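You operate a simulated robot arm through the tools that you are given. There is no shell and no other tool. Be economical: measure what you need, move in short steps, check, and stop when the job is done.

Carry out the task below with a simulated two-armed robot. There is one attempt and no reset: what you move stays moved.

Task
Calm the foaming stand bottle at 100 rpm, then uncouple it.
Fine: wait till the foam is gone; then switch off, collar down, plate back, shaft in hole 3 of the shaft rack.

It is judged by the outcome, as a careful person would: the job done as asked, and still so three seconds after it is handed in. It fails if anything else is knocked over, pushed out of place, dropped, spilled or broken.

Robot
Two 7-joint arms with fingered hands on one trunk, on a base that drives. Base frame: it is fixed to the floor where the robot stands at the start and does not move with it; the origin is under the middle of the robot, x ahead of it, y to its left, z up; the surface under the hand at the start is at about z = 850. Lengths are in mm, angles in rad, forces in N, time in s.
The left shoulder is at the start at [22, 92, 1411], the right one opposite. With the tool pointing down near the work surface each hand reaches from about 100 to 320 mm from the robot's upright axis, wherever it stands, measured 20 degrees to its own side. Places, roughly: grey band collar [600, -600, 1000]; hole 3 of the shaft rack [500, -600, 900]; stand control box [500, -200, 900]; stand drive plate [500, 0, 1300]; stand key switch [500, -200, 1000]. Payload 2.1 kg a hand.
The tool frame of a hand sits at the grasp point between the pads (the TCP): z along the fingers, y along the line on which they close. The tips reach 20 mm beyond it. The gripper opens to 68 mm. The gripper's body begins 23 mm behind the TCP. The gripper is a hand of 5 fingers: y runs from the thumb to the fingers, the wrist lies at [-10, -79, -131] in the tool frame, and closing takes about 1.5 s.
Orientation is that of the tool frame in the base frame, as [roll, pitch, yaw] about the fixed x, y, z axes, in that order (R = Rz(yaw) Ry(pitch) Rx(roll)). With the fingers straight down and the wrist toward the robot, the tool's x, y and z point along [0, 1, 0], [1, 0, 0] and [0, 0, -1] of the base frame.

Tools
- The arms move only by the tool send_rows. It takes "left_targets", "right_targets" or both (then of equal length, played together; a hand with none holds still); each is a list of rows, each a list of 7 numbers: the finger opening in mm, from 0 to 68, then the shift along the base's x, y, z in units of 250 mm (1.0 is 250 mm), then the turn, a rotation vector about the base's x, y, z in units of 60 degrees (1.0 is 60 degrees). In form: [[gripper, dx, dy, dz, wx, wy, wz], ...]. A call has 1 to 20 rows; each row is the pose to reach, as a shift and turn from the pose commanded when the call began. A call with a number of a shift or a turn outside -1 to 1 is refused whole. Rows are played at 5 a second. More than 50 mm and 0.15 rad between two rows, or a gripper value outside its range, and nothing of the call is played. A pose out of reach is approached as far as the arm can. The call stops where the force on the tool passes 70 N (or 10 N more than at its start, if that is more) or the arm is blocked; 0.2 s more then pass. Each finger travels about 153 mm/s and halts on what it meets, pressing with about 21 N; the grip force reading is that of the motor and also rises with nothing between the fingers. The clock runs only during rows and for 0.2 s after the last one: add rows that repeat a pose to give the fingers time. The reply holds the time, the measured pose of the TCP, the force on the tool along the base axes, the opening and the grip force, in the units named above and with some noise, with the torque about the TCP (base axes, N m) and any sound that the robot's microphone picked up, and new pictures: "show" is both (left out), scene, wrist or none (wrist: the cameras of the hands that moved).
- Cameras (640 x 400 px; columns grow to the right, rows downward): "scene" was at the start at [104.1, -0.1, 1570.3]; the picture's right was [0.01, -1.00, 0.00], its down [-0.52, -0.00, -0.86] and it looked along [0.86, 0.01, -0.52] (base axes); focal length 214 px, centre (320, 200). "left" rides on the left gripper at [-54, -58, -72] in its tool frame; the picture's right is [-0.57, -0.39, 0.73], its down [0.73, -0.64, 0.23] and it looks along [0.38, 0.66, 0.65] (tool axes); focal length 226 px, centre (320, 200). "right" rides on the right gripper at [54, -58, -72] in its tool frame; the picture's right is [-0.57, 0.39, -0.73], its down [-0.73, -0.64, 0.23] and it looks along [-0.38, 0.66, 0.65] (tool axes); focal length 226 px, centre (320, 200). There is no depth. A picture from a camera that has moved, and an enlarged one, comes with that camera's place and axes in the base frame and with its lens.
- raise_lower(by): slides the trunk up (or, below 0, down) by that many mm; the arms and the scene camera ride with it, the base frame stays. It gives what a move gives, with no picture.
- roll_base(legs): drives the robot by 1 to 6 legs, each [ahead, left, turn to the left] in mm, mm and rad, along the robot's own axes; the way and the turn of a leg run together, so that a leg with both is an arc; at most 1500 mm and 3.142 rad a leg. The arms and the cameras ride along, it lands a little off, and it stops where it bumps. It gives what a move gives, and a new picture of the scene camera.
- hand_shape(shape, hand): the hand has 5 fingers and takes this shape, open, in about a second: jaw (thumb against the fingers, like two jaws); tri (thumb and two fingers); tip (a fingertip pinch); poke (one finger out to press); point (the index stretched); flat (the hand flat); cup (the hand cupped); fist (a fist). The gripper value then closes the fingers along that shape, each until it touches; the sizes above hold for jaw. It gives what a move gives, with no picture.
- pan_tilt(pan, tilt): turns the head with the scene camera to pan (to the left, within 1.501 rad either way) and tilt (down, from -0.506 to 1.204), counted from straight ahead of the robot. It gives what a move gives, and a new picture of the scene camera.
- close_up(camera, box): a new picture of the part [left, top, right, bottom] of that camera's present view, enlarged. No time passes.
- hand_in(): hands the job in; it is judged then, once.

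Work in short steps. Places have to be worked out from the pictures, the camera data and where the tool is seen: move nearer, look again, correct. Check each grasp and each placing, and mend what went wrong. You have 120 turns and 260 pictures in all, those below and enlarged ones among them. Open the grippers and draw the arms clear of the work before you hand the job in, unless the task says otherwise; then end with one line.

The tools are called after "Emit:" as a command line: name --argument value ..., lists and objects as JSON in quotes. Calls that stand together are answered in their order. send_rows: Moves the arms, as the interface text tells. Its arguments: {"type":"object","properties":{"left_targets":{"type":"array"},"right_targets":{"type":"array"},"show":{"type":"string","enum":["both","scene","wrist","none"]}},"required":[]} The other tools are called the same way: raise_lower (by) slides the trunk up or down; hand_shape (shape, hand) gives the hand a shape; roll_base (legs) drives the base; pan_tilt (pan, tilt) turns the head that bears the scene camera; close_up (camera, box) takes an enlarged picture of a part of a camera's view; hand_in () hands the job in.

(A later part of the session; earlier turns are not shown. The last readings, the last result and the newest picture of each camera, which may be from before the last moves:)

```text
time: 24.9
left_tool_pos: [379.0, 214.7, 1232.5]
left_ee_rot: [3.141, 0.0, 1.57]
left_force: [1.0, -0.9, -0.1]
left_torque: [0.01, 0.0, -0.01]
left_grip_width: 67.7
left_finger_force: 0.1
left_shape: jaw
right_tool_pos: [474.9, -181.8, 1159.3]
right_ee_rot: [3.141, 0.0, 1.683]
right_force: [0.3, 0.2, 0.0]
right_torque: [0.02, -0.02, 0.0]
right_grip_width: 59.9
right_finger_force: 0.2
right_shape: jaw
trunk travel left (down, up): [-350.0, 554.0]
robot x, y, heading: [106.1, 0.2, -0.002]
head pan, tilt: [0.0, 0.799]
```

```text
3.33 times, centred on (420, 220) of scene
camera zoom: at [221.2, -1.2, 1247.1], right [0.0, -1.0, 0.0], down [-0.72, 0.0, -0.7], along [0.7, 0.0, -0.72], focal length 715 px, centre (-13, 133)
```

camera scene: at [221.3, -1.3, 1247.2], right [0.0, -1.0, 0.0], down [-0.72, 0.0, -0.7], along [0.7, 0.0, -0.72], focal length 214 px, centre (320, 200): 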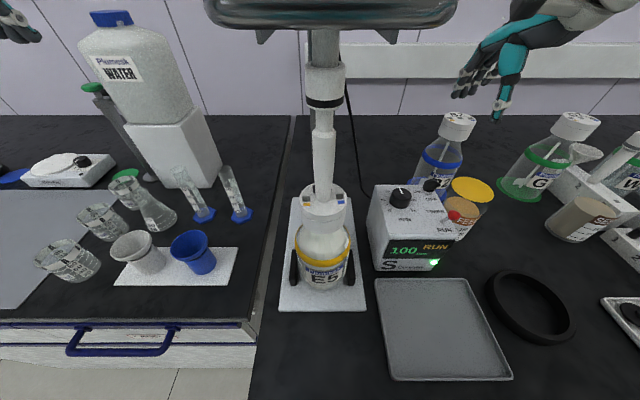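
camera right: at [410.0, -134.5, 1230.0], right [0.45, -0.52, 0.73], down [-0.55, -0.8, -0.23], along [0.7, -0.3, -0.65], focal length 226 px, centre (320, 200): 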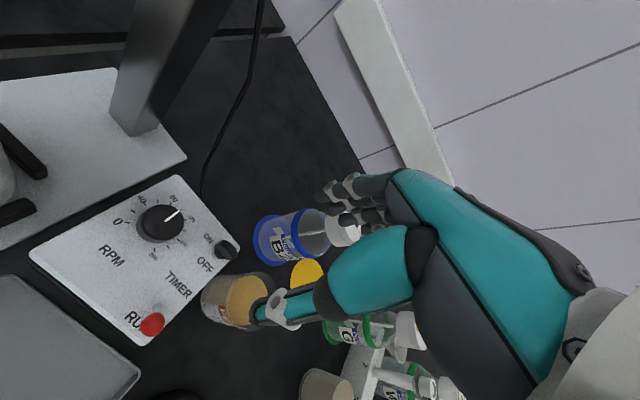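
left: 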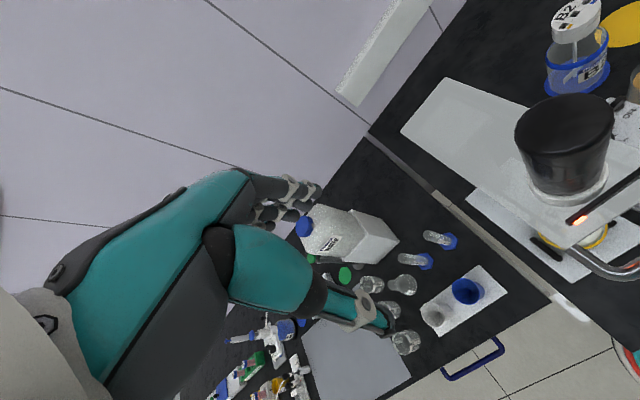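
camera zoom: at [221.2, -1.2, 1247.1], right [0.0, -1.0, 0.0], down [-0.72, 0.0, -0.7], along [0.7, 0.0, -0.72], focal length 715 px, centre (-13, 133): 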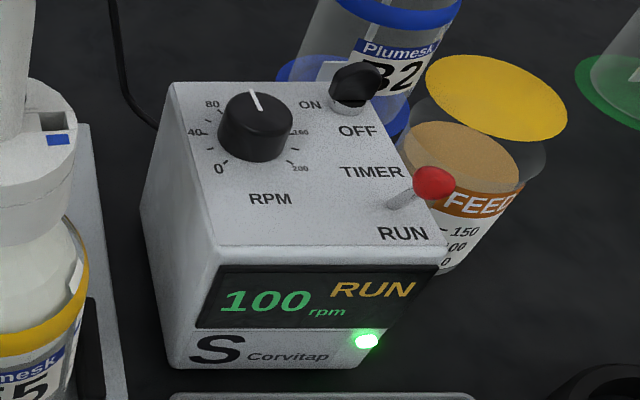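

Foam (white head under the shoulder) still seems to be there. In the meantime I bring the hand above the key switch for a closer look.

Emit:
send_rows --right_targets '[[60, 0, 0, -0.1, 0, 0, 0], [60, 0.03, -0.05, -0.2, 0, 0, -0.1], [60, 0.03, -0.05, -0.3, 0, 0, -0.1], [60, 0.03, -0.05, -0.3, 0, 0, -0.1]]' --show "wrist"

Emit:
close_up --camera "right" --box '[180, 160, 340, 300]'

```text
time: 25.9
left_tool_pos: [378.3, 215.0, 1233.2]
left_ee_rot: [-3.142, 0.001, 1.569]
left_force: [0.7, 0.0, 0.7]
left_torque: [-0.03, -0.02, 0.02]
left_grip_width: 67.6
left_finger_force: 0.1
left_shape: jaw
right_tool_pos: [482.7, -196.5, 1082.6]
right_ee_rot: [-3.141, 0.001, 1.579]
right_force: [0.3, 0.2, 0.2]
right_torque: [0.02, -0.02, 0.01]
right_grip_width: 59.9
right_finger_force: 0.2
right_shape: jaw
trunk travel left (down, up): [-350.0, 554.0]
robot x, y, heading: [105.2, 0.6, -0.005]
head pan, tilt: [0.0, 0.799]
camera right: at [423.4, -141.9, 1153.8], right [0.39, -0.56, 0.73], down [-0.64, -0.74, -0.23], along [0.67, -0.37, -0.65], focal length 226 px, centre (320, 200)
```

right: 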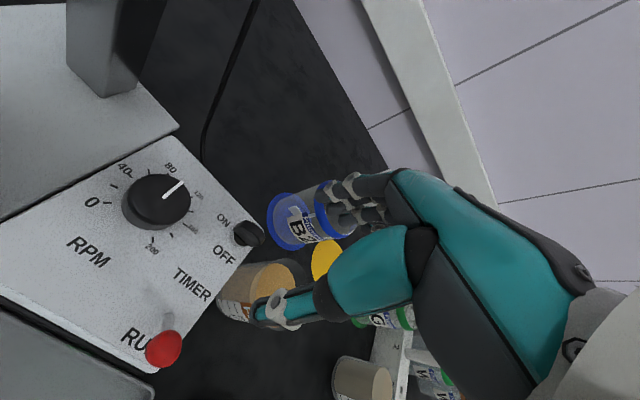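

```text
2.86 times, centred on (260, 230) of right
camera zoom: at [423.4, -141.9, 1153.8], right [0.39, -0.56, 0.73], down [-0.64, -0.74, -0.23], along [0.67, -0.37, -0.65], focal length 646 px, centre (491, 114)
```

zoom: 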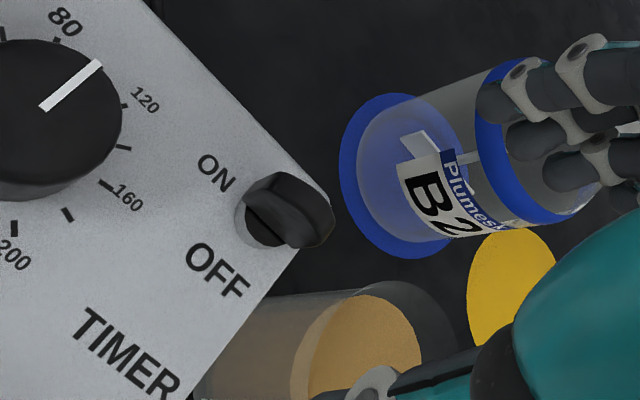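

I zoom tighter on the key to see how its bow is oriented.

Emit:
close_up --camera "right" --box '[220, 205, 280, 255]'

Emit:
close_up --camera "scene" --box '[410, 165, 460, 205]'

```text
8.00 times, centred on (250, 230) of right
camera zoom: at [423.4, -141.9, 1153.8], right [0.39, -0.56, 0.73], down [-0.64, -0.74, -0.23], along [0.67, -0.37, -0.65], focal length 1808 px, centre (880, -40)
```

zoom: 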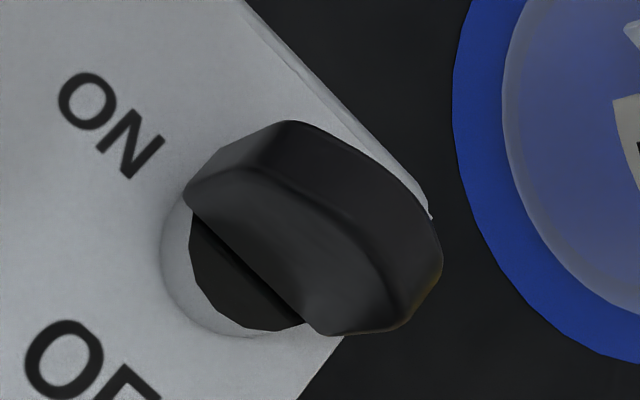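

```text
10.00 times, centred on (435, 185) of scene
camera zoom: at [221.3, -1.3, 1247.1], right [0.0, -1.0, 0.0], down [-0.72, 0.0, -0.7], along [0.7, 0.0, -0.72], focal length 2145 px, centre (-830, 350)
```

zoom: 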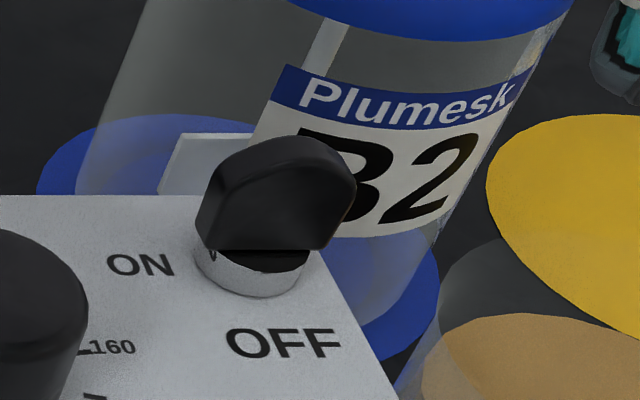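

The key bow is a plate along y, centred ≈ (500,-193,998); OFF means +90° about z. I wait for the foam, checking the bottle.

Emit:
send_rows --right_targets '[[50, 0, 0, 0, 0, 0, 0], [40, 0, 0, 0, 0, 0, 0], [40, 0, 0, 0, 0, 0, 0], [40, 0, 0, 0, 0, 0, 0], [40, 0, 0, 0, 0, 0, 0], [40, 0, 0, 0, 0, 0, 0], [40, 0, 0, 0, 0, 0, 0], [40, 0, 0, 0, 0, 0, 0], [40, 0, 0, 0, 0, 0, 0], [40, 0, 0, 0, 0, 0, 0], [40, 0, 0, 0, 0, 0, 0], [40, 0, 0, 0, 0, 0, 0], [40, 0, 0, 0, 0, 0, 0], [40, 0, 0, 0, 0, 0, 0], [40, 0, 0, 0, 0, 0, 0], [40, 0, 0, 0, 0, 0, 0], [40, 0, 0, 0, 0, 0, 0], [40, 0, 0, 0, 0, 0, 0], [40, 0, 0, 0, 0, 0, 0], [40, 0, 0, 0, 0, 0, 0]]' --show "none"

Emit:
close_up --camera "scene" --box '[285, 190, 365, 300]'

```text
time: 30.1
left_tool_pos: [378.5, 216.0, 1233.6]
left_ee_rot: [3.142, -0.001, 1.569]
left_force: [0.4, -0.1, -0.8]
left_torque: [0.02, -0.02, 0.01]
left_grip_width: 67.6
left_finger_force: 0.1
left_shape: jaw
right_tool_pos: [481.3, -196.2, 1083.2]
right_ee_rot: [3.14, -0.001, 1.578]
right_force: [-0.8, -0.5, -0.2]
right_torque: [0.01, -0.01, 0.01]
right_grip_width: 40.2
right_finger_force: 0.2
right_shape: jaw
trunk travel left (down, up): [-350.0, 554.0]
robot x, y, heading: [102.6, -4.1, -0.002]
head pan, tilt: [0.0, 0.799]
```

```text
3.64 times, centred on (325, 245) of scene
camera zoom: at [221.2, -1.2, 1247.1], right [0.0, -1.0, 0.0], down [-0.72, 0.0, -0.7], along [0.7, 0.0, -0.72], focal length 780 px, centre (302, 36)
```

zoom: 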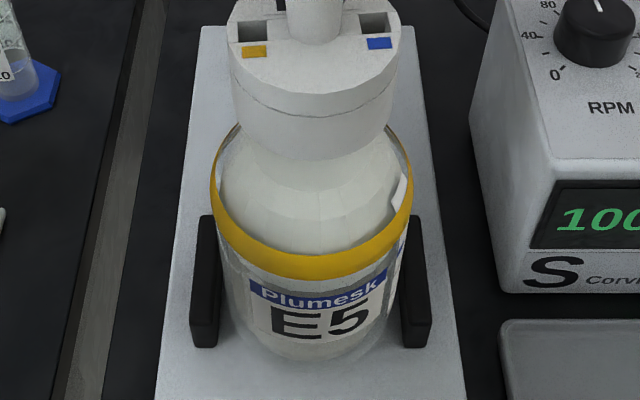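

The foam is still high. I wait some more.

Emit:
send_rows --right_targets '[[40, 0, 0, 0, 0, 0, 0], [40, 0, 0, 0, 0, 0, 0], [40, 0, 0, 0, 0, 0, 0], [40, 0, 0, 0, 0, 0, 0], [40, 0, 0, 0, 0, 0, 0], [40, 0, 0, 0, 0, 0, 0], [40, 0, 0, 0, 0, 0, 0], [40, 0, 0, 0, 0, 0, 0], [40, 0, 0, 0, 0, 0, 0], [40, 0, 0, 0, 0, 0, 0], [40, 0, 0, 0, 0, 0, 0], [40, 0, 0, 0, 0, 0, 0], [40, 0, 0, 0, 0, 0, 0], [40, 0, 0, 0, 0, 0, 0], [40, 0, 0, 0, 0, 0, 0], [40, 0, 0, 0, 0, 0, 0], [40, 0, 0, 0, 0, 0, 0], [40, 0, 0, 0, 0, 0, 0], [40, 0, 0, 0, 0, 0, 0], [40, 0, 0, 0, 0, 0, 0]]' --show "none"

Emit:
send_rows --right_targets '[[40, 0, 0, 0, 0, 0, 0], [40, 0, 0, 0, 0, 0, 0], [40, 0, 0, 0, 0, 0, 0], [40, 0, 0, 0, 0, 0, 0], [40, 0, 0, 0, 0, 0, 0], [40, 0, 0, 0, 0, 0, 0], [40, 0, 0, 0, 0, 0, 0], [40, 0, 0, 0, 0, 0, 0], [40, 0, 0, 0, 0, 0, 0], [40, 0, 0, 0, 0, 0, 0], [40, 0, 0, 0, 0, 0, 0], [40, 0, 0, 0, 0, 0, 0], [40, 0, 0, 0, 0, 0, 0], [40, 0, 0, 0, 0, 0, 0], [40, 0, 0, 0, 0, 0, 0], [40, 0, 0, 0, 0, 0, 0], [40, 0, 0, 0, 0, 0, 0], [40, 0, 0, 0, 0, 0, 0], [40, 0, 0, 0, 0, 0, 0], [40, 0, 0, 0, 0, 0, 0]]' --show "none"

Emit:
close_up --camera "scene" --box '[285, 190, 365, 300]'

```text
time: 34.3
left_tool_pos: [377.6, 215.5, 1232.6]
left_ee_rot: [-3.141, 0.001, 1.568]
left_force: [0.1, -0.1, 0.5]
left_torque: [-0.04, 0.01, 0.04]
left_grip_width: 67.7
left_finger_force: 0.0
left_shape: jaw
right_tool_pos: [481.8, -197.4, 1082.5]
right_ee_rot: [-3.142, -0.001, 1.579]
right_force: [0.1, -0.6, -0.4]
right_torque: [0.02, 0.03, -0.01]
right_grip_width: 40.3
right_finger_force: 0.0
right_shape: jaw
trunk travel left (down, up): [-350.0, 554.0]
robot x, y, heading: [104.7, 3.9, 0.0]
head pan, tilt: [0.0, 0.799]
```

```text
time: 38.5
left_tool_pos: [378.5, 215.2, 1232.3]
left_ee_rot: [-3.141, 0.001, 1.569]
left_force: [0.4, 0.4, 0.1]
left_torque: [0.0, 0.02, -0.03]
left_grip_width: 67.8
left_finger_force: 0.1
left_shape: jaw
right_tool_pos: [483.5, -196.5, 1083.4]
right_ee_rot: [3.141, 0.0, 1.578]
right_force: [0.2, 0.3, 0.8]
right_torque: [-0.02, -0.03, -0.01]
right_grip_width: 40.6
right_finger_force: 0.1
right_shape: jaw
trunk travel left (down, up): [-350.0, 554.0]
robot x, y, heading: [103.9, -1.5, 0.003]
head pan, tilt: [0.0, 0.799]
```

```text
3.64 times, centred on (325, 245) of scene
camera zoom: at [221.2, -1.2, 1247.1], right [0.0, -1.0, 0.0], down [-0.72, 0.0, -0.7], along [0.7, 0.0, -0.72], focal length 780 px, centre (302, 36)
```

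zoom: 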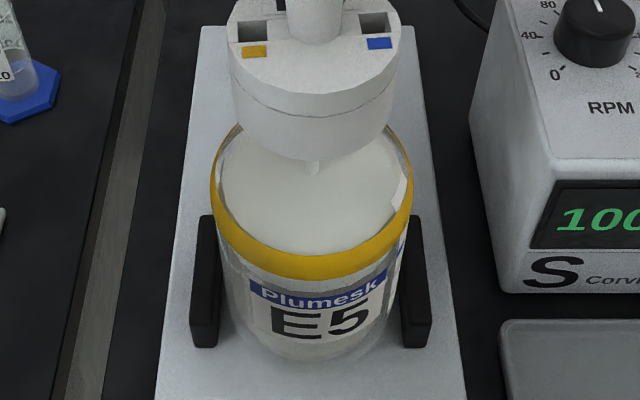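

The foam is sinking: the surface is now visible below the neck. More waiting.

Emit:
send_rows --right_targets '[[40, 0, 0, 0, 0, 0, 0], [40, 0, 0, 0, 0, 0, 0], [40, 0, 0, 0, 0, 0, 0], [40, 0, 0, 0, 0, 0, 0], [40, 0, 0, 0, 0, 0, 0], [40, 0, 0, 0, 0, 0, 0], [40, 0, 0, 0, 0, 0, 0], [40, 0, 0, 0, 0, 0, 0], [40, 0, 0, 0, 0, 0, 0], [40, 0, 0, 0, 0, 0, 0], [40, 0, 0, 0, 0, 0, 0], [40, 0, 0, 0, 0, 0, 0], [40, 0, 0, 0, 0, 0, 0], [40, 0, 0, 0, 0, 0, 0], [40, 0, 0, 0, 0, 0, 0], [40, 0, 0, 0, 0, 0, 0], [40, 0, 0, 0, 0, 0, 0], [40, 0, 0, 0, 0, 0, 0], [40, 0, 0, 0, 0, 0, 0], [40, 0, 0, 0, 0, 0, 0]]' --show "none"

Emit:
send_rows --right_targets '[[40, 0, 0, 0, 0, 0, 0], [40, 0, 0, 0, 0, 0, 0], [40, 0, 0, 0, 0, 0, 0], [40, 0, 0, 0, 0, 0, 0], [40, 0, 0, 0, 0, 0, 0], [40, 0, 0, 0, 0, 0, 0], [40, 0, 0, 0, 0, 0, 0], [40, 0, 0, 0, 0, 0, 0], [40, 0, 0, 0, 0, 0, 0], [40, 0, 0, 0, 0, 0, 0], [40, 0, 0, 0, 0, 0, 0], [40, 0, 0, 0, 0, 0, 0], [40, 0, 0, 0, 0, 0, 0], [40, 0, 0, 0, 0, 0, 0], [40, 0, 0, 0, 0, 0, 0], [40, 0, 0, 0, 0, 0, 0], [40, 0, 0, 0, 0, 0, 0], [40, 0, 0, 0, 0, 0, 0], [40, 0, 0, 0, 0, 0, 0], [40, 0, 0, 0, 0, 0, 0]]' --show "none"

Emit:
close_up --camera "scene" --box '[285, 190, 365, 300]'

Emit:
send_rows --right_targets '[[40, 0, 0, 0, 0, 0, 0], [40, 0, 0, 0, 0, 0, 0], [40, 0, 0, 0, 0, 0, 0], [40, 0, 0, 0, 0, 0, 0], [40, 0, 0, 0, 0, 0, 0], [40, 0, 0, 0, 0, 0, 0], [40, 0, 0, 0, 0, 0, 0], [40, 0, 0, 0, 0, 0, 0], [40, 0, 0, 0, 0, 0, 0], [40, 0, 0, 0, 0, 0, 0], [40, 0, 0, 0, 0, 0, 0], [40, 0, 0, 0, 0, 0, 0], [40, 0, 0, 0, 0, 0, 0], [40, 0, 0, 0, 0, 0, 0], [40, 0, 0, 0, 0, 0, 0], [40, 0, 0, 0, 0, 0, 0], [40, 0, 0, 0, 0, 0, 0], [40, 0, 0, 0, 0, 0, 0], [40, 0, 0, 0, 0, 0, 0], [40, 0, 0, 0, 0, 0, 0]]' --show "none"

Emit:
close_up --camera "scene" --box '[285, 190, 365, 300]'

```text
time: 42.7
left_tool_pos: [379.8, 215.1, 1233.4]
left_ee_rot: [3.141, 0.0, 1.57]
left_force: [0.6, 0.2, 0.6]
left_torque: [-0.01, -0.01, -0.02]
left_grip_width: 67.8
left_finger_force: 0.1
left_shape: jaw
right_tool_pos: [482.3, -196.9, 1084.0]
right_ee_rot: [-3.14, 0.0, 1.577]
right_force: [0.5, -0.8, 0.3]
right_torque: [-0.01, -0.01, -0.01]
right_grip_width: 40.2
right_finger_force: 0.0
right_shape: jaw
trunk travel left (down, up): [-350.0, 554.0]
robot x, y, heading: [102.2, -0.9, 0.001]
head pan, tilt: [0.0, 0.799]
```

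```text
time: 46.9
left_tool_pos: [377.7, 214.8, 1233.1]
left_ee_rot: [-3.141, -0.001, 1.568]
left_force: [0.0, 0.4, 0.4]
left_torque: [-0.01, 0.02, 0.02]
left_grip_width: 67.9
left_finger_force: 0.0
left_shape: jaw
right_tool_pos: [482.9, -196.0, 1082.3]
right_ee_rot: [3.141, 0.0, 1.577]
right_force: [0.6, 0.7, -0.2]
right_torque: [-0.02, 0.02, 0.03]
right_grip_width: 40.2
right_finger_force: 0.1
right_shape: jaw
trunk travel left (down, up): [-350.0, 554.0]
robot x, y, heading: [102.9, 3.0, -0.0]
head pan, tilt: [0.0, 0.799]
```

```text
3.64 times, centred on (325, 245) of scene
camera zoom: at [221.2, -1.2, 1247.1], right [0.0, -1.0, 0.0], down [-0.72, 0.0, -0.7], along [0.7, 0.0, -0.72], focal length 780 px, centre (302, 36)
```

zoom: 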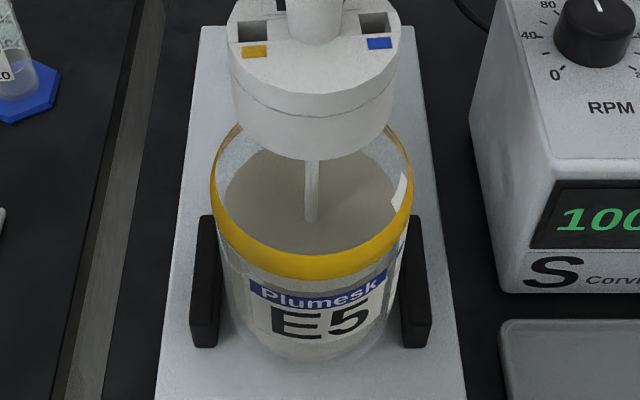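

```text
time: 51.1
left_tool_pos: [378.5, 214.8, 1232.9]
left_ee_rot: [-3.141, -0.001, 1.568]
left_force: [0.6, 0.1, -0.2]
left_torque: [-0.02, 0.01, 0.01]
left_grip_width: 67.7
left_finger_force: 0.1
left_shape: jaw
right_tool_pos: [482.3, -196.2, 1082.4]
right_ee_rot: [-3.14, 0.0, 1.578]
right_force: [-0.1, 0.1, 0.1]
right_torque: [0.01, 0.0, 0.01]
right_grip_width: 40.2
right_finger_force: 0.0
right_shape: jaw
trunk travel left (down, up): [-350.0, 554.0]
robot x, y, heading: [104.7, 1.8, -0.003]
head pan, tilt: [0.0, 0.799]
```

```text
3.64 times, centred on (325, 245) of scene
camera zoom: at [221.2, -1.2, 1247.1], right [0.0, -1.0, 0.0], down [-0.72, 0.0, -0.7], along [0.7, 0.0, -0.72], focal length 780 px, centre (302, 36)
```

zoom: 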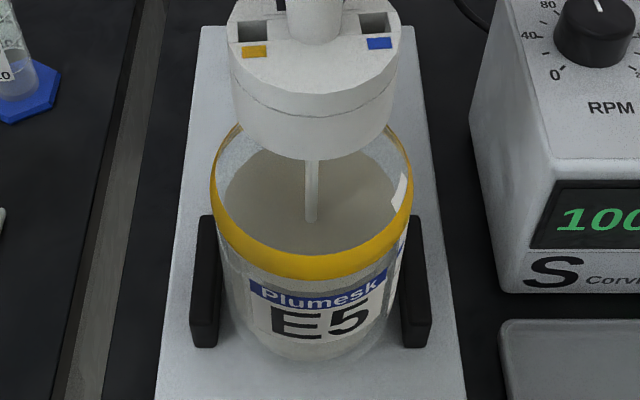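

The foam is gone and the liquid surface is stable. Now I go to the key switch and take its bow between the fingers.

Emit:
send_rows --right_targets '[[40, 0.07, 0.013, -0.06, 0, 0, 0], [40, 0.07, 0.013, -0.18, 0, 0, 0], [40, 0.07, 0.013, -0.26, 0, 0, 0], [40, 0.07, 0.013, -0.29, 0, 0, 0], [40, 0.07, 0.013, -0.29, 0, 0, 0]]' --show "wrist"

Emit:
close_up --camera "scene" --box '[390, 140, 470, 230]'

```text
time: 52.3
left_tool_pos: [379.0, 214.0, 1232.7]
left_ee_rot: [-3.14, 0.001, 1.571]
left_force: [0.2, -0.2, 0.1]
left_torque: [-0.03, 0.04, 0.01]
left_grip_width: 67.6
left_finger_force: 0.0
left_shape: jaw
right_tool_pos: [499.3, -196.0, 1010.5]
right_ee_rot: [3.141, -0.001, 1.577]
right_force: [0.2, -0.3, 1.0]
right_torque: [0.01, 0.0, 0.0]
right_grip_width: 40.3
right_finger_force: 0.2
right_shape: jaw
trunk travel left (down, up): [-350.0, 554.0]
robot x, y, heading: [104.0, -1.1, -0.002]
head pan, tilt: [0.0, 0.799]
camera right: at [439.3, -140.2, 1081.2], right [0.39, -0.56, 0.73], down [-0.63, -0.74, -0.23], along [0.67, -0.37, -0.65], focal length 226 px, centre (320, 200)
```

right: 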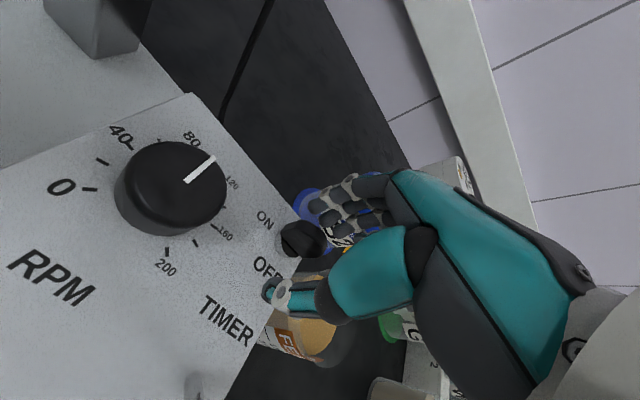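

```text
4.44 times, centred on (430, 185) of scene
camera zoom: at [221.3, -1.2, 1247.1], right [0.0, -1.0, 0.0], down [-0.72, 0.0, -0.7], along [0.7, 0.0, -0.72], focal length 953 px, centre (-169, 267)
```

zoom: 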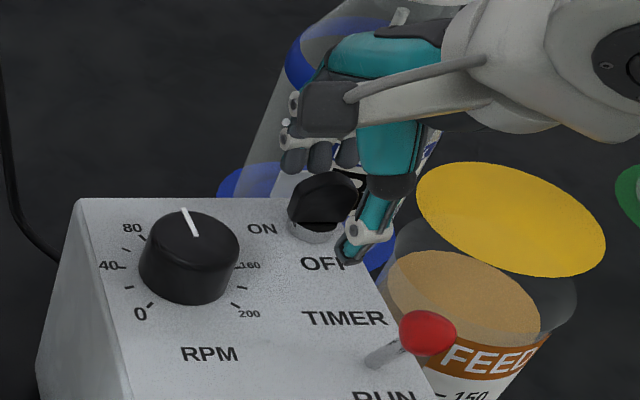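

The thumb is a few mm right of the key's centre; I shift +5 mm in y, lower 2 mm and close.

Emit:
send_rows --right_targets '[[40, 0, 0.02, -0.012, 0, 0, 0], [40, 0, 0.02, -0.012, 0, 0, 0], [15, 0, 0.02, -0.012, 0, 0, 0], [2, 0, 0.02, -0.012, 0, 0, 0], [2, 0, 0.02, -0.012, 0, 0, 0], [2, 0, 0.02, -0.012, 0, 0, 0], [2, 0, 0.02, -0.012, 0, 0, 0]]' --show "wrist"

Emit:
close_up --camera "scene" --box '[390, 140, 470, 230]'

```text
time: 53.9
left_tool_pos: [379.4, 215.2, 1232.2]
left_ee_rot: [-3.14, 0.0, 1.566]
left_force: [-0.3, 0.0, 0.0]
left_torque: [-0.02, 0.01, -0.01]
left_grip_width: 67.7
left_finger_force: 0.1
left_shape: jaw
right_tool_pos: [499.5, -189.3, 1006.9]
right_ee_rot: [-3.141, 0.0, 1.578]
right_force: [9.5, 1.0, 5.0]
right_torque: [-0.07, -0.19, 0.1]
right_grip_width: 3.0
right_finger_force: 0.0
right_shape: jaw
trunk travel left (down, up): [-350.0, 554.0]
robot x, y, heading: [102.3, 2.3, -0.004]
head pan, tilt: [0.0, 0.799]
camera right: at [440.3, -134.7, 1078.1], right [0.39, -0.56, 0.73], down [-0.63, -0.74, -0.23], along [0.67, -0.37, -0.65], focal length 226 px, centre (320, 200)
```

right: 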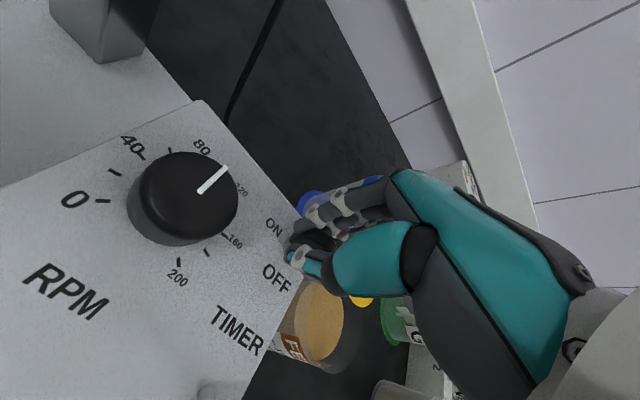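

```text
4.44 times, centred on (430, 185) of scene
camera zoom: at [222.4, -0.9, 1247.0], right [0.0, -1.0, 0.0], down [-0.72, 0.0, -0.7], along [0.7, 0.0, -0.72], focal length 953 px, centre (-169, 267)
```

zoom: 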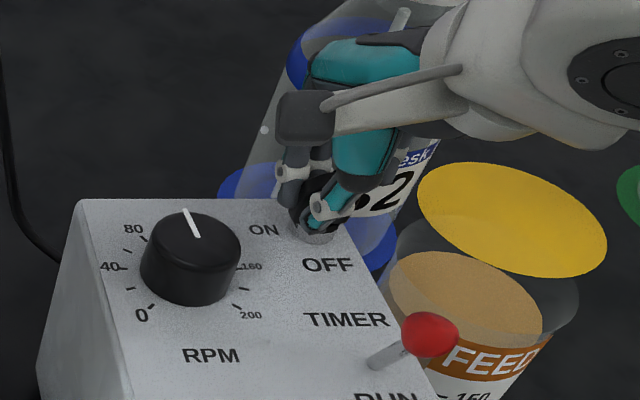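

Key pinched. I turn it counter-clockwise (first 60°).

Emit:
send_rows --right_targets '[[0, 0, 0, 0, 0, 0, 0.13], [0, 0, 0, 0, 0, 0, 0.26], [0, 0, 0, 0, 0, 0, 0.39], [0, 0, 0, 0, 0, 0, 0.52], [0, 0, 0, 0, 0, 0, 0.65], [0, 0, 0, 0, 0, 0, 0.78], [0, 0, 0, 0, 0, 0, 0.91], [0, 0, 0, 0, 0, 0, 1.0]]' --show "wrist"

Emit:
close_up --camera "scene" --box '[360, 140, 480, 280]'

```text
time: 55.7
left_tool_pos: [378.7, 212.9, 1233.0]
left_ee_rot: [-3.139, -0.002, 1.57]
left_force: [0.2, -0.2, -0.2]
left_torque: [0.03, 0.01, -0.01]
left_grip_width: 67.9
left_finger_force: 0.2
left_shape: jaw
right_tool_pos: [499.8, -191.2, 1008.2]
right_ee_rot: [3.138, -0.003, 2.626]
right_force: [0.6, -13.8, -7.3]
right_torque: [-0.27, -0.04, -0.11]
right_grip_width: 0.0
right_finger_force: 21.3
right_shape: jaw
trunk travel left (down, up): [-350.0, 554.0]
robot x, y, heading: [103.0, 0.4, -0.0]
head pan, tilt: [0.0, 0.799]
camera right: at [422.0, -215.1, 1079.5], right [0.68, 0.05, 0.73], down [0.32, -0.92, -0.23], along [0.66, 0.39, -0.64], focal length 226 px, centre (320, 200)
```

right: 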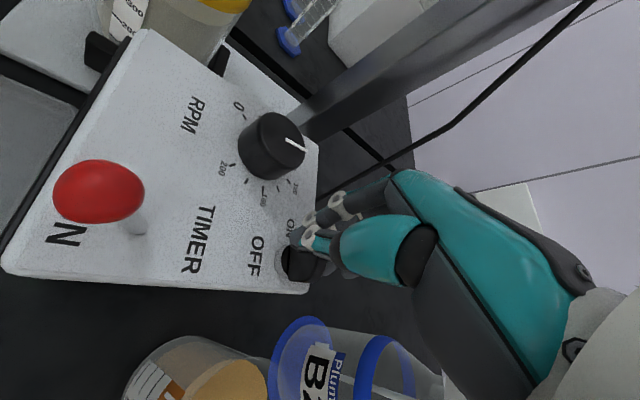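

```text
2.86 times, centred on (420, 210) of scene
camera zoom: at [221.9, -3.8, 1247.1], right [0.0, -1.0, 0.0], down [-0.72, 0.0, -0.7], along [0.7, 0.0, -0.72], focal length 613 px, centre (34, 171)
```

zoom: 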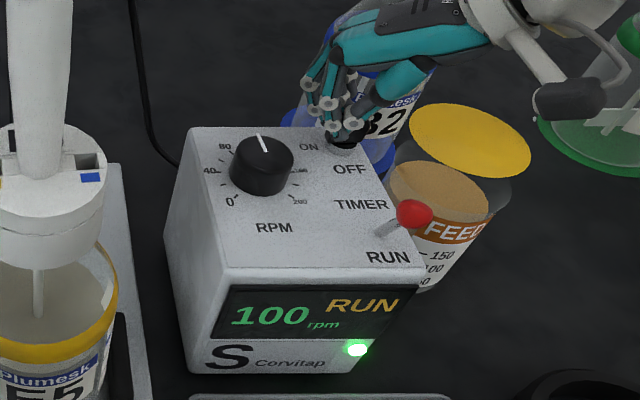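

The fingers slipped off the key (still 100 RUN). I open slightly, lift, and turn back to look at the key's state.

Emit:
send_rows --right_targets '[[10, 0, 0, 0.02, 0, 0, 0], [10, 0, 0, 0.1, 0, 0, 0], [20, 0, 0, 0.2, 0, 0, -0.13], [40, 0, 0, 0.2, 0, 0, -0.26], [40, 0, 0, 0.2, 0, 0, -0.39], [40, 0, 0, 0.2, 0, 0, -0.52], [40, 0, 0, 0.2, 0, 0, -0.65], [40, 0, 0, 0.2, 0, 0, -0.78], [40, 0, 0, 0.2, 0, 0, -0.91], [40, 0, 0, 0.2, 0, 0, -1.0]]' --show "wrist"

Emit:
close_up --camera "right" --box '[230, 190, 330, 280]'

Emit:
close_up --camera "scene" --box '[400, 155, 460, 215]'

```text
time: 57.9
left_tool_pos: [379.2, 214.1, 1232.5]
left_ee_rot: [3.141, 0.0, 1.569]
left_force: [0.1, 0.4, 0.2]
left_torque: [-0.02, -0.02, -0.01]
left_grip_width: 67.8
left_finger_force: 0.0
left_shape: jaw
right_tool_pos: [498.3, -190.0, 1057.3]
right_ee_rot: [3.141, 0.001, 1.577]
right_force: [-0.5, -0.8, 0.3]
right_torque: [-0.01, -0.03, -0.05]
right_grip_width: 39.9
right_finger_force: 0.1
right_shape: jaw
trunk travel left (down, up): [-350.0, 554.0]
robot x, y, heading: [101.4, -1.1, -0.002]
head pan, tilt: [0.0, 0.799]
camera right: at [439.0, -135.1, 1128.5], right [0.39, -0.56, 0.73], down [-0.64, -0.74, -0.23], along [0.67, -0.37, -0.65], focal length 226 px, centre (320, 200)
```

right: 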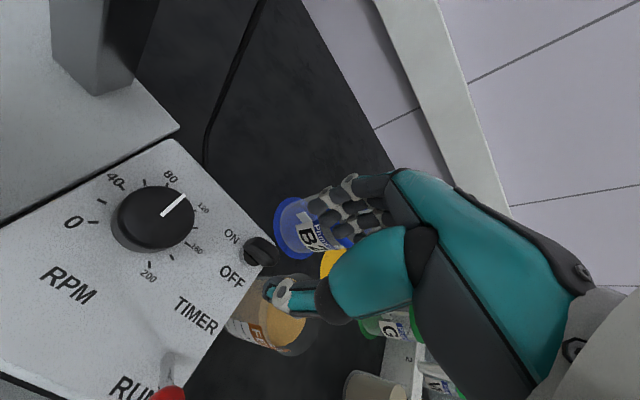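

```text
4.44 times, centred on (280, 235) of right
camera zoom: at [439.0, -135.1, 1128.5], right [0.39, -0.56, 0.73], down [-0.64, -0.74, -0.23], along [0.67, -0.37, -0.65], focal length 1005 px, centre (498, 44)
```

zoom: 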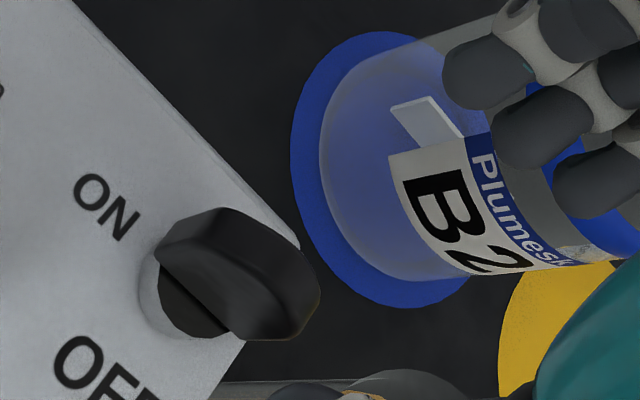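

```text
6.67 times, centred on (430, 185) of scene
camera zoom: at [221.3, -1.2, 1247.1], right [0.0, -1.0, 0.0], down [-0.72, 0.0, -0.7], along [0.7, 0.0, -0.72], focal length 1430 px, centre (-413, 300)
```

zoom: 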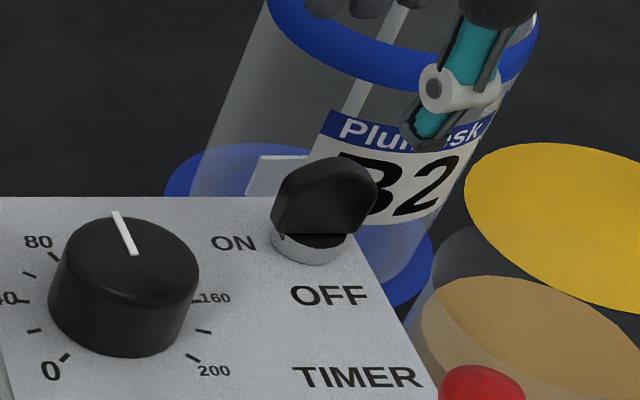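

The key is untouched; pinch friction isn't enough. I'll instead push the bow's end with one finger, so I take the poke shape and look where the fingertip is.

Emit:
send_rows --right_targets '[[40, -0.1, 0, 0.15, 0, 0, 0], [40, -0.15, 0, 0.25, 0, 0, 0]]' --show "none"

Emit:
hand_shape --hand "right" --shape "poke"

Emit:
pan_tilt --pan -0.3 --tilt 0.7

Emit:
close_up --camera "right" --box '[160, 100, 480, 300]'

```text
time: 58.5
left_tool_pos: [378.5, 216.0, 1233.5]
left_ee_rot: [3.141, 0.001, 1.569]
left_force: [0.6, 0.0, 0.2]
left_torque: [0.0, -0.01, 0.0]
left_grip_width: 67.6
left_finger_force: 0.0
left_shape: jaw
right_tool_pos: [459.7, -188.2, 1121.6]
right_ee_rot: [-3.14, 0.0, 1.578]
right_force: [-0.1, 0.4, -0.5]
right_torque: [-0.02, 0.0, 0.03]
right_grip_width: 39.5
right_finger_force: 0.0
right_shape: jaw
trunk travel left (down, up): [-350.0, 554.0]
robot x, y, heading: [101.7, -1.4, -0.006]
head pan, tilt: [0.0, 0.799]
```

```text
time: 59.4
left_tool_pos: [377.3, 214.8, 1233.4]
left_ee_rot: [3.14, 0.0, 1.566]
left_force: [0.2, -0.3, -0.8]
left_torque: [0.01, 0.01, -0.05]
left_grip_width: 67.6
left_finger_force: 0.1
left_shape: jaw
right_tool_pos: [460.7, -188.4, 1122.1]
right_ee_rot: [-3.141, -0.001, 1.578]
right_force: [-0.1, 0.6, 0.2]
right_torque: [0.02, 0.01, -0.03]
right_grip_width: 0.0
right_finger_force: 0.0
right_shape: poke
trunk travel left (down, up): [-350.0, 554.0]
robot x, y, heading: [102.0, 0.7, -0.002]
head pan, tilt: [0.0, 0.799]
```

```text
time: 60.2
left_tool_pos: [378.9, 215.5, 1231.5]
left_ee_rot: [-3.141, 0.001, 1.568]
left_force: [-0.6, 0.2, 0.0]
left_torque: [0.0, -0.01, 0.01]
left_grip_width: 67.6
left_finger_force: 0.0
left_shape: jaw
right_tool_pos: [461.4, -188.7, 1120.8]
right_ee_rot: [3.141, 0.0, 1.577]
right_force: [-0.4, -0.6, 0.0]
right_torque: [0.0, -0.01, 0.0]
right_grip_width: 0.0
right_finger_force: 0.0
right_shape: poke
trunk travel left (down, up): [-350.0, 554.0]
robot x, y, heading: [101.0, -2.0, -0.004]
head pan, tilt: [-0.3, 0.7]
camera scene: at [221.7, -26.3, 1255.3], right [-0.3, -0.95, 0.0], down [-0.62, 0.19, -0.76], along [0.73, -0.23, -0.64], focal length 214 px, centre (320, 200)
```

scene: 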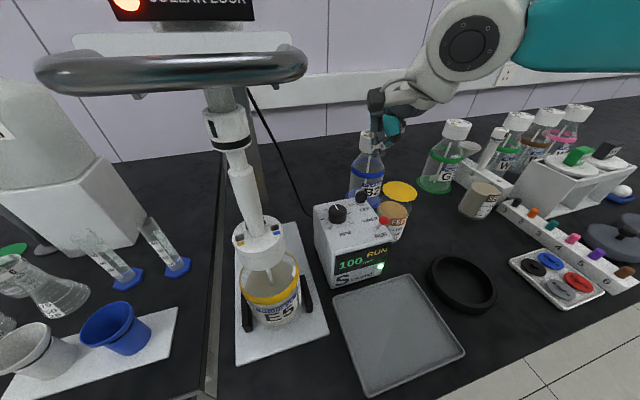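

```text
2.00 times, centred on (320, 200) of right
camera zoom: at [401.9, -133.8, 1192.7], right [0.39, -0.56, 0.73], down [-0.63, -0.74, -0.23], along [0.67, -0.37, -0.65], focal length 452 px, centre (320, 200)
```

zoom: 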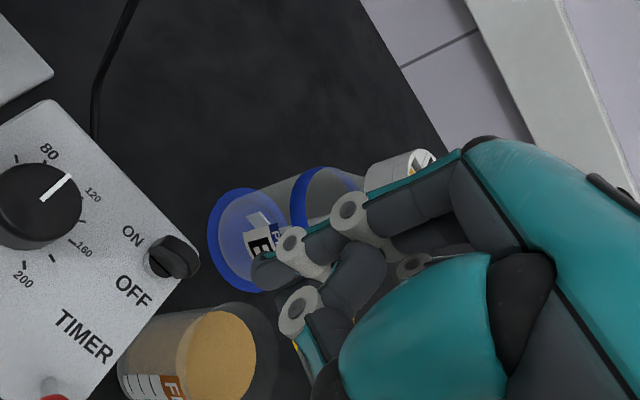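

I zoom in the scene view to localise the poking fingertip.

Emit:
close_up --camera "scene" --box '[340, 70, 440, 150]'

```text
5.00 times, centred on (390, 110) of scene
camera zoom: at [221.7, -26.3, 1255.3], right [-0.3, -0.95, 0.0], down [-0.62, 0.19, -0.76], along [0.73, -0.23, -0.64], focal length 1072 px, centre (-30, 650)
```

zoom: 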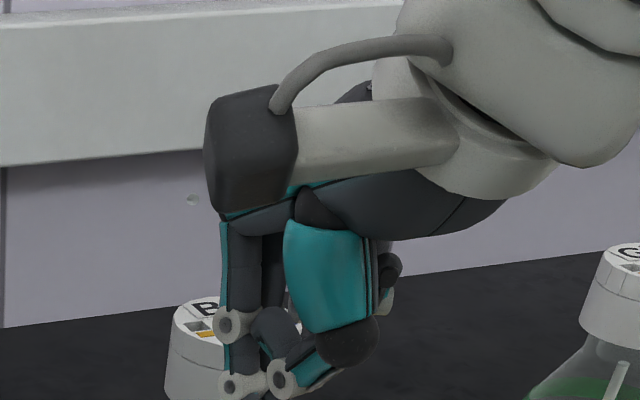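

Emit:
close_up --camera "scene" --box '[350, 100, 420, 170]'

```text
5.71 times, centred on (385, 135) of scene
camera zoom: at [221.7, -26.3, 1255.3], right [-0.3, -0.95, 0.0], down [-0.62, 0.19, -0.76], along [0.73, -0.23, -0.64], focal length 1226 px, centre (-51, 571)
```

zoom: 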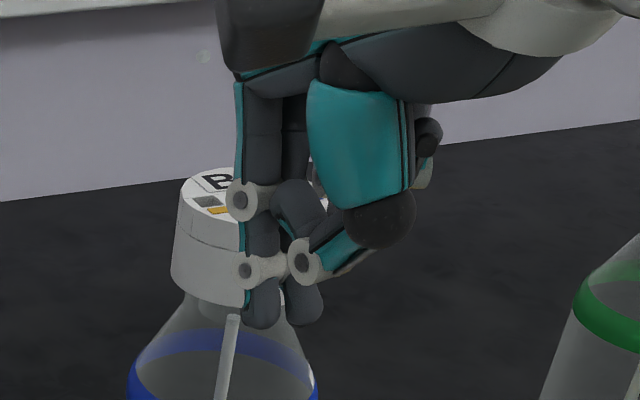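

The index fingertip lies about 7 mm to +y and 17 mm below the TCP. I position it in front of the bow's right-hand (−y) end, at x≈470.

Emit:
send_rows --right_targets '[[0, 0.02, -0.05, -0.1, 0, 0, 0], [0, 0.036, -0.098, -0.2, 0, 0, 0], [0, 0.036, -0.098, -0.32, 0, 0, 0], [0, 0.036, -0.098, -0.42, 0, 0, 0], [0, 0.036, -0.098, -0.446, 0, 0, 0], [0, 0.036, -0.098, -0.446, 0, 0, 0]]' --show "wrist"

Emit:
close_up --camera "scene" --box '[310, 160, 420, 270]'

Emit:
close_up --camera "right" --box '[180, 150, 380, 300]'

```text
time: 61.6
left_tool_pos: [378.0, 215.0, 1232.7]
left_ee_rot: [3.142, 0.0, 1.568]
left_force: [0.0, -0.1, -0.1]
left_torque: [-0.04, -0.02, 0.0]
left_grip_width: 67.6
left_finger_force: 0.2
left_shape: jaw
right_tool_pos: [469.4, -214.6, 1008.7]
right_ee_rot: [-3.141, 0.002, 1.576]
right_force: [0.4, 0.2, -0.2]
right_torque: [-0.01, 0.0, 0.0]
right_grip_width: 0.0
right_finger_force: 0.1
right_shape: poke
trunk travel left (down, up): [-350.0, 554.0]
robot x, y, heading: [99.6, 0.8, -0.001]
head pan, tilt: [-0.3, 0.7]
camera right: at [410.3, -160.0, 1080.5], right [0.39, -0.56, 0.73], down [-0.64, -0.74, -0.23], along [0.67, -0.37, -0.65], focal length 226 px, centre (320, 200)
```

right: 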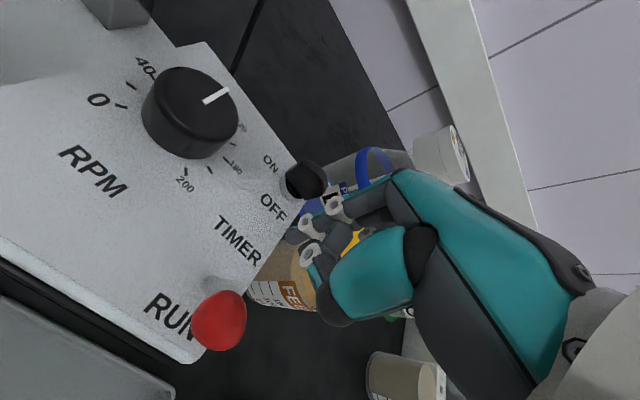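

```text
3.64 times, centred on (365, 215) of scene
camera zoom: at [221.7, -26.4, 1255.4], right [-0.3, -0.95, 0.0], down [-0.62, 0.19, -0.76], along [0.73, -0.23, -0.64], focal length 780 px, centre (156, 146)
```

zoom: 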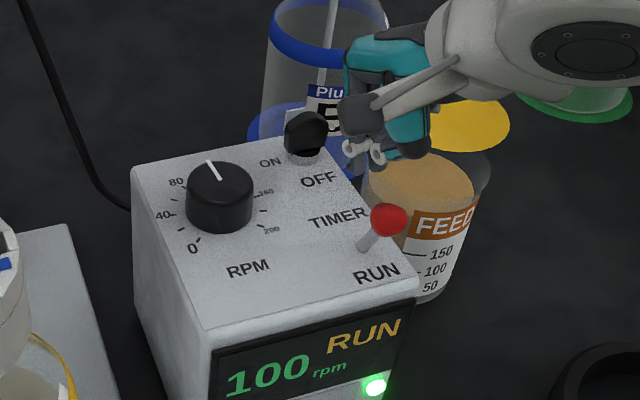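

```text
2.67 times, centred on (280, 225) of right
camera zoom: at [410.3, -160.0, 1080.5], right [0.39, -0.56, 0.73], down [-0.64, -0.74, -0.23], along [0.67, -0.37, -0.65], focal length 603 px, centre (427, 133)
```

zoom: 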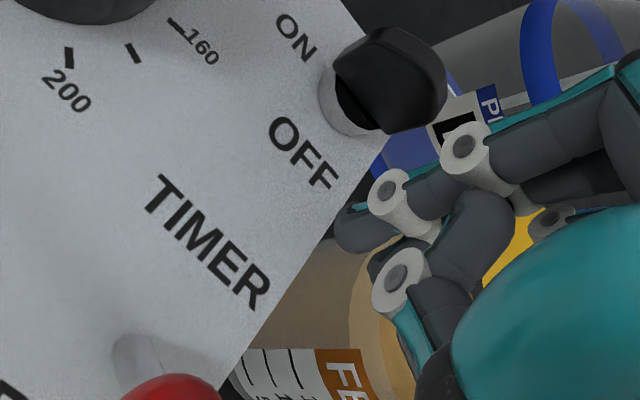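

The fingertip is just off the panel's right side. I move it to +y 8 mm, then push the bow's end forward along an arc.

Emit:
send_rows --right_targets '[[0, 0.006, 0.03, 0, 0, 0, 0], [0, 0.036, 0.03, 0, 0, 0, 0], [0, 0.066, 0.026, 0, 0, 0, 0], [0, 0.09, 0.018, 0, 0, 0, 0], [0, 0.11, 0.01, 0, 0, 0, 0]]' --show "wrist"

Emit:
close_up --camera "scene" --box '[310, 160, 420, 270]'

Emit:
close_up --camera "right" --box '[180, 150, 380, 300]'

```text
time: 62.8
left_tool_pos: [376.6, 214.9, 1232.7]
left_ee_rot: [3.141, -0.001, 1.57]
left_force: [0.7, 0.7, 0.6]
left_torque: [-0.03, 0.03, -0.01]
left_grip_width: 67.6
left_finger_force: 0.0
left_shape: jaw
right_tool_pos: [495.9, -212.6, 1010.6]
right_ee_rot: [3.141, -0.001, 1.579]
right_force: [-8.1, -2.4, 2.2]
right_torque: [0.01, 0.05, 0.03]
right_grip_width: 0.1
right_finger_force: 0.1
right_shape: poke
trunk travel left (down, up): [-350.0, 554.0]
robot x, y, heading: [103.3, 1.2, -0.005]
head pan, tilt: [-0.3, 0.7]
camera right: at [437.5, -157.2, 1081.4], right [0.39, -0.56, 0.73], down [-0.64, -0.74, -0.23], along [0.67, -0.37, -0.65], focal length 226 px, centre (320, 200)
```

right: 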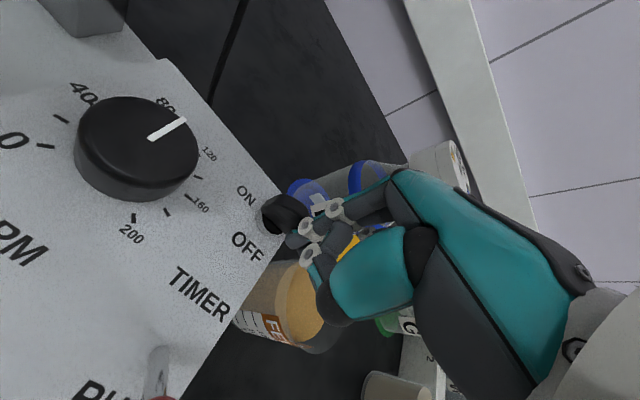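

```text
3.64 times, centred on (365, 215) of scene
camera zoom: at [220.1, -26.6, 1255.5], right [-0.3, -0.95, 0.0], down [-0.61, 0.19, -0.77], along [0.73, -0.23, -0.64], focal length 780 px, centre (156, 146)
```

zoom: 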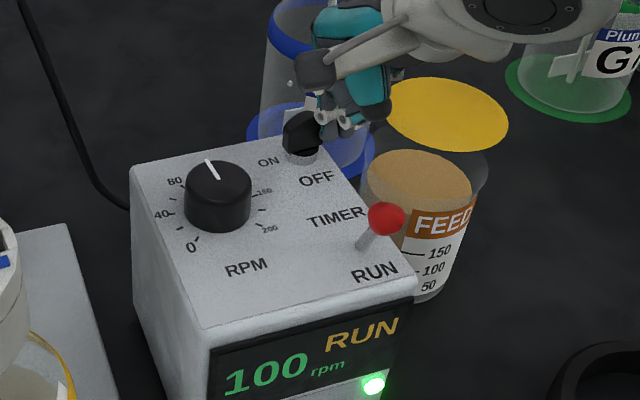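

```text
2.67 times, centred on (280, 225) of right
camera zoom: at [437.5, -157.2, 1081.4], right [0.39, -0.56, 0.73], down [-0.64, -0.74, -0.23], along [0.67, -0.37, -0.65], focal length 603 px, centre (427, 133)
```

zoom: 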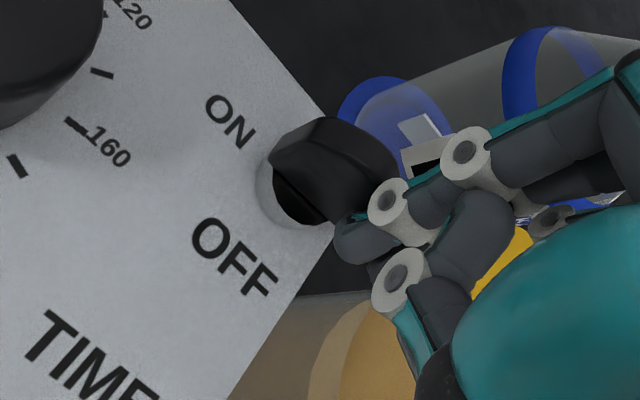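

The finger touches the bow's end and it has begun to rotate. I continue the arc forward and inward.

Emit:
send_rows --right_targets '[[0, 0.016, 0.01, 0, 0, 0, 0], [0, 0.032, 0.02, 0, 0, 0, 0], [0, 0.05, 0.036, 0, 0, 0, 0], [0, 0.06, 0.05, 0, 0, 0, 0], [0, 0.06, 0.06, 0, 0, 0, 0]]' --show "wrist"

Emit:
close_up --camera "scene" --box '[310, 160, 420, 270]'

Emit:
close_up --camera "right" --box '[180, 150, 380, 300]'

```text
time: 64.0
left_tool_pos: [377.7, 205.0, 1235.3]
left_ee_rot: [-3.141, -0.007, 1.567]
left_force: [0.2, -0.1, 0.4]
left_torque: [0.03, -0.02, 0.04]
left_grip_width: 67.7
left_finger_force: 0.0
left_shape: jaw
right_tool_pos: [511.5, -206.6, 1008.6]
right_ee_rot: [-3.141, -0.002, 1.57]
right_force: [-6.8, -56.6, -0.1]
right_torque: [-0.27, -0.02, 0.5]
right_grip_width: 0.0
right_finger_force: 0.0
right_shape: poke
trunk travel left (down, up): [-350.0, 554.0]
robot x, y, heading: [107.8, -1.4, -0.001]
head pan, tilt: [-0.3, 0.7]
camera right: at [451.9, -152.3, 1079.1], right [0.39, -0.57, 0.73], down [-0.64, -0.73, -0.23], along [0.66, -0.38, -0.65], focal length 226 px, centre (320, 200)
```

right: 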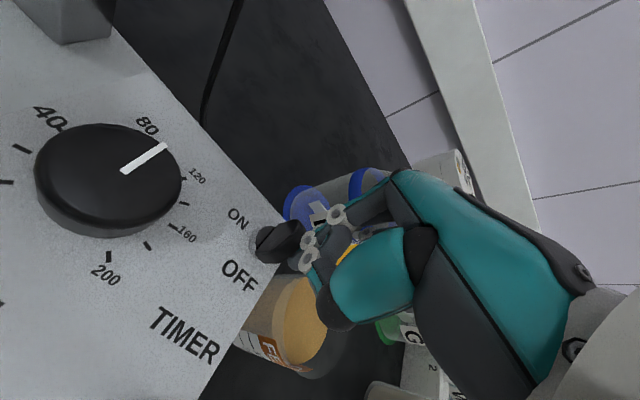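

```text
3.64 times, centred on (365, 215) of scene
camera zoom: at [220.6, -35.5, 1255.2], right [-0.3, -0.95, -0.01], down [-0.61, 0.2, -0.76], along [0.73, -0.22, -0.65], focal length 780 px, centre (156, 146)
```

zoom: 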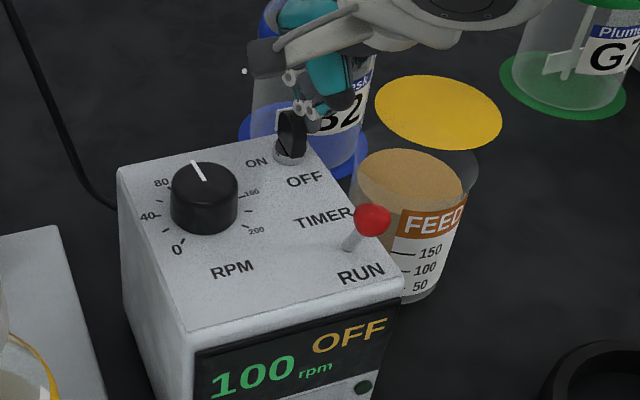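

```text
2.67 times, centred on (280, 225) of right
camera zoom: at [451.9, -152.3, 1079.1], right [0.39, -0.57, 0.73], down [-0.64, -0.73, -0.23], along [0.66, -0.38, -0.65], focal length 603 px, centre (427, 133)
```

zoom: 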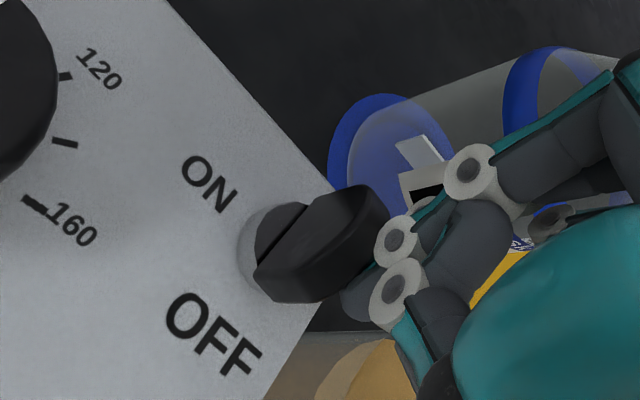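

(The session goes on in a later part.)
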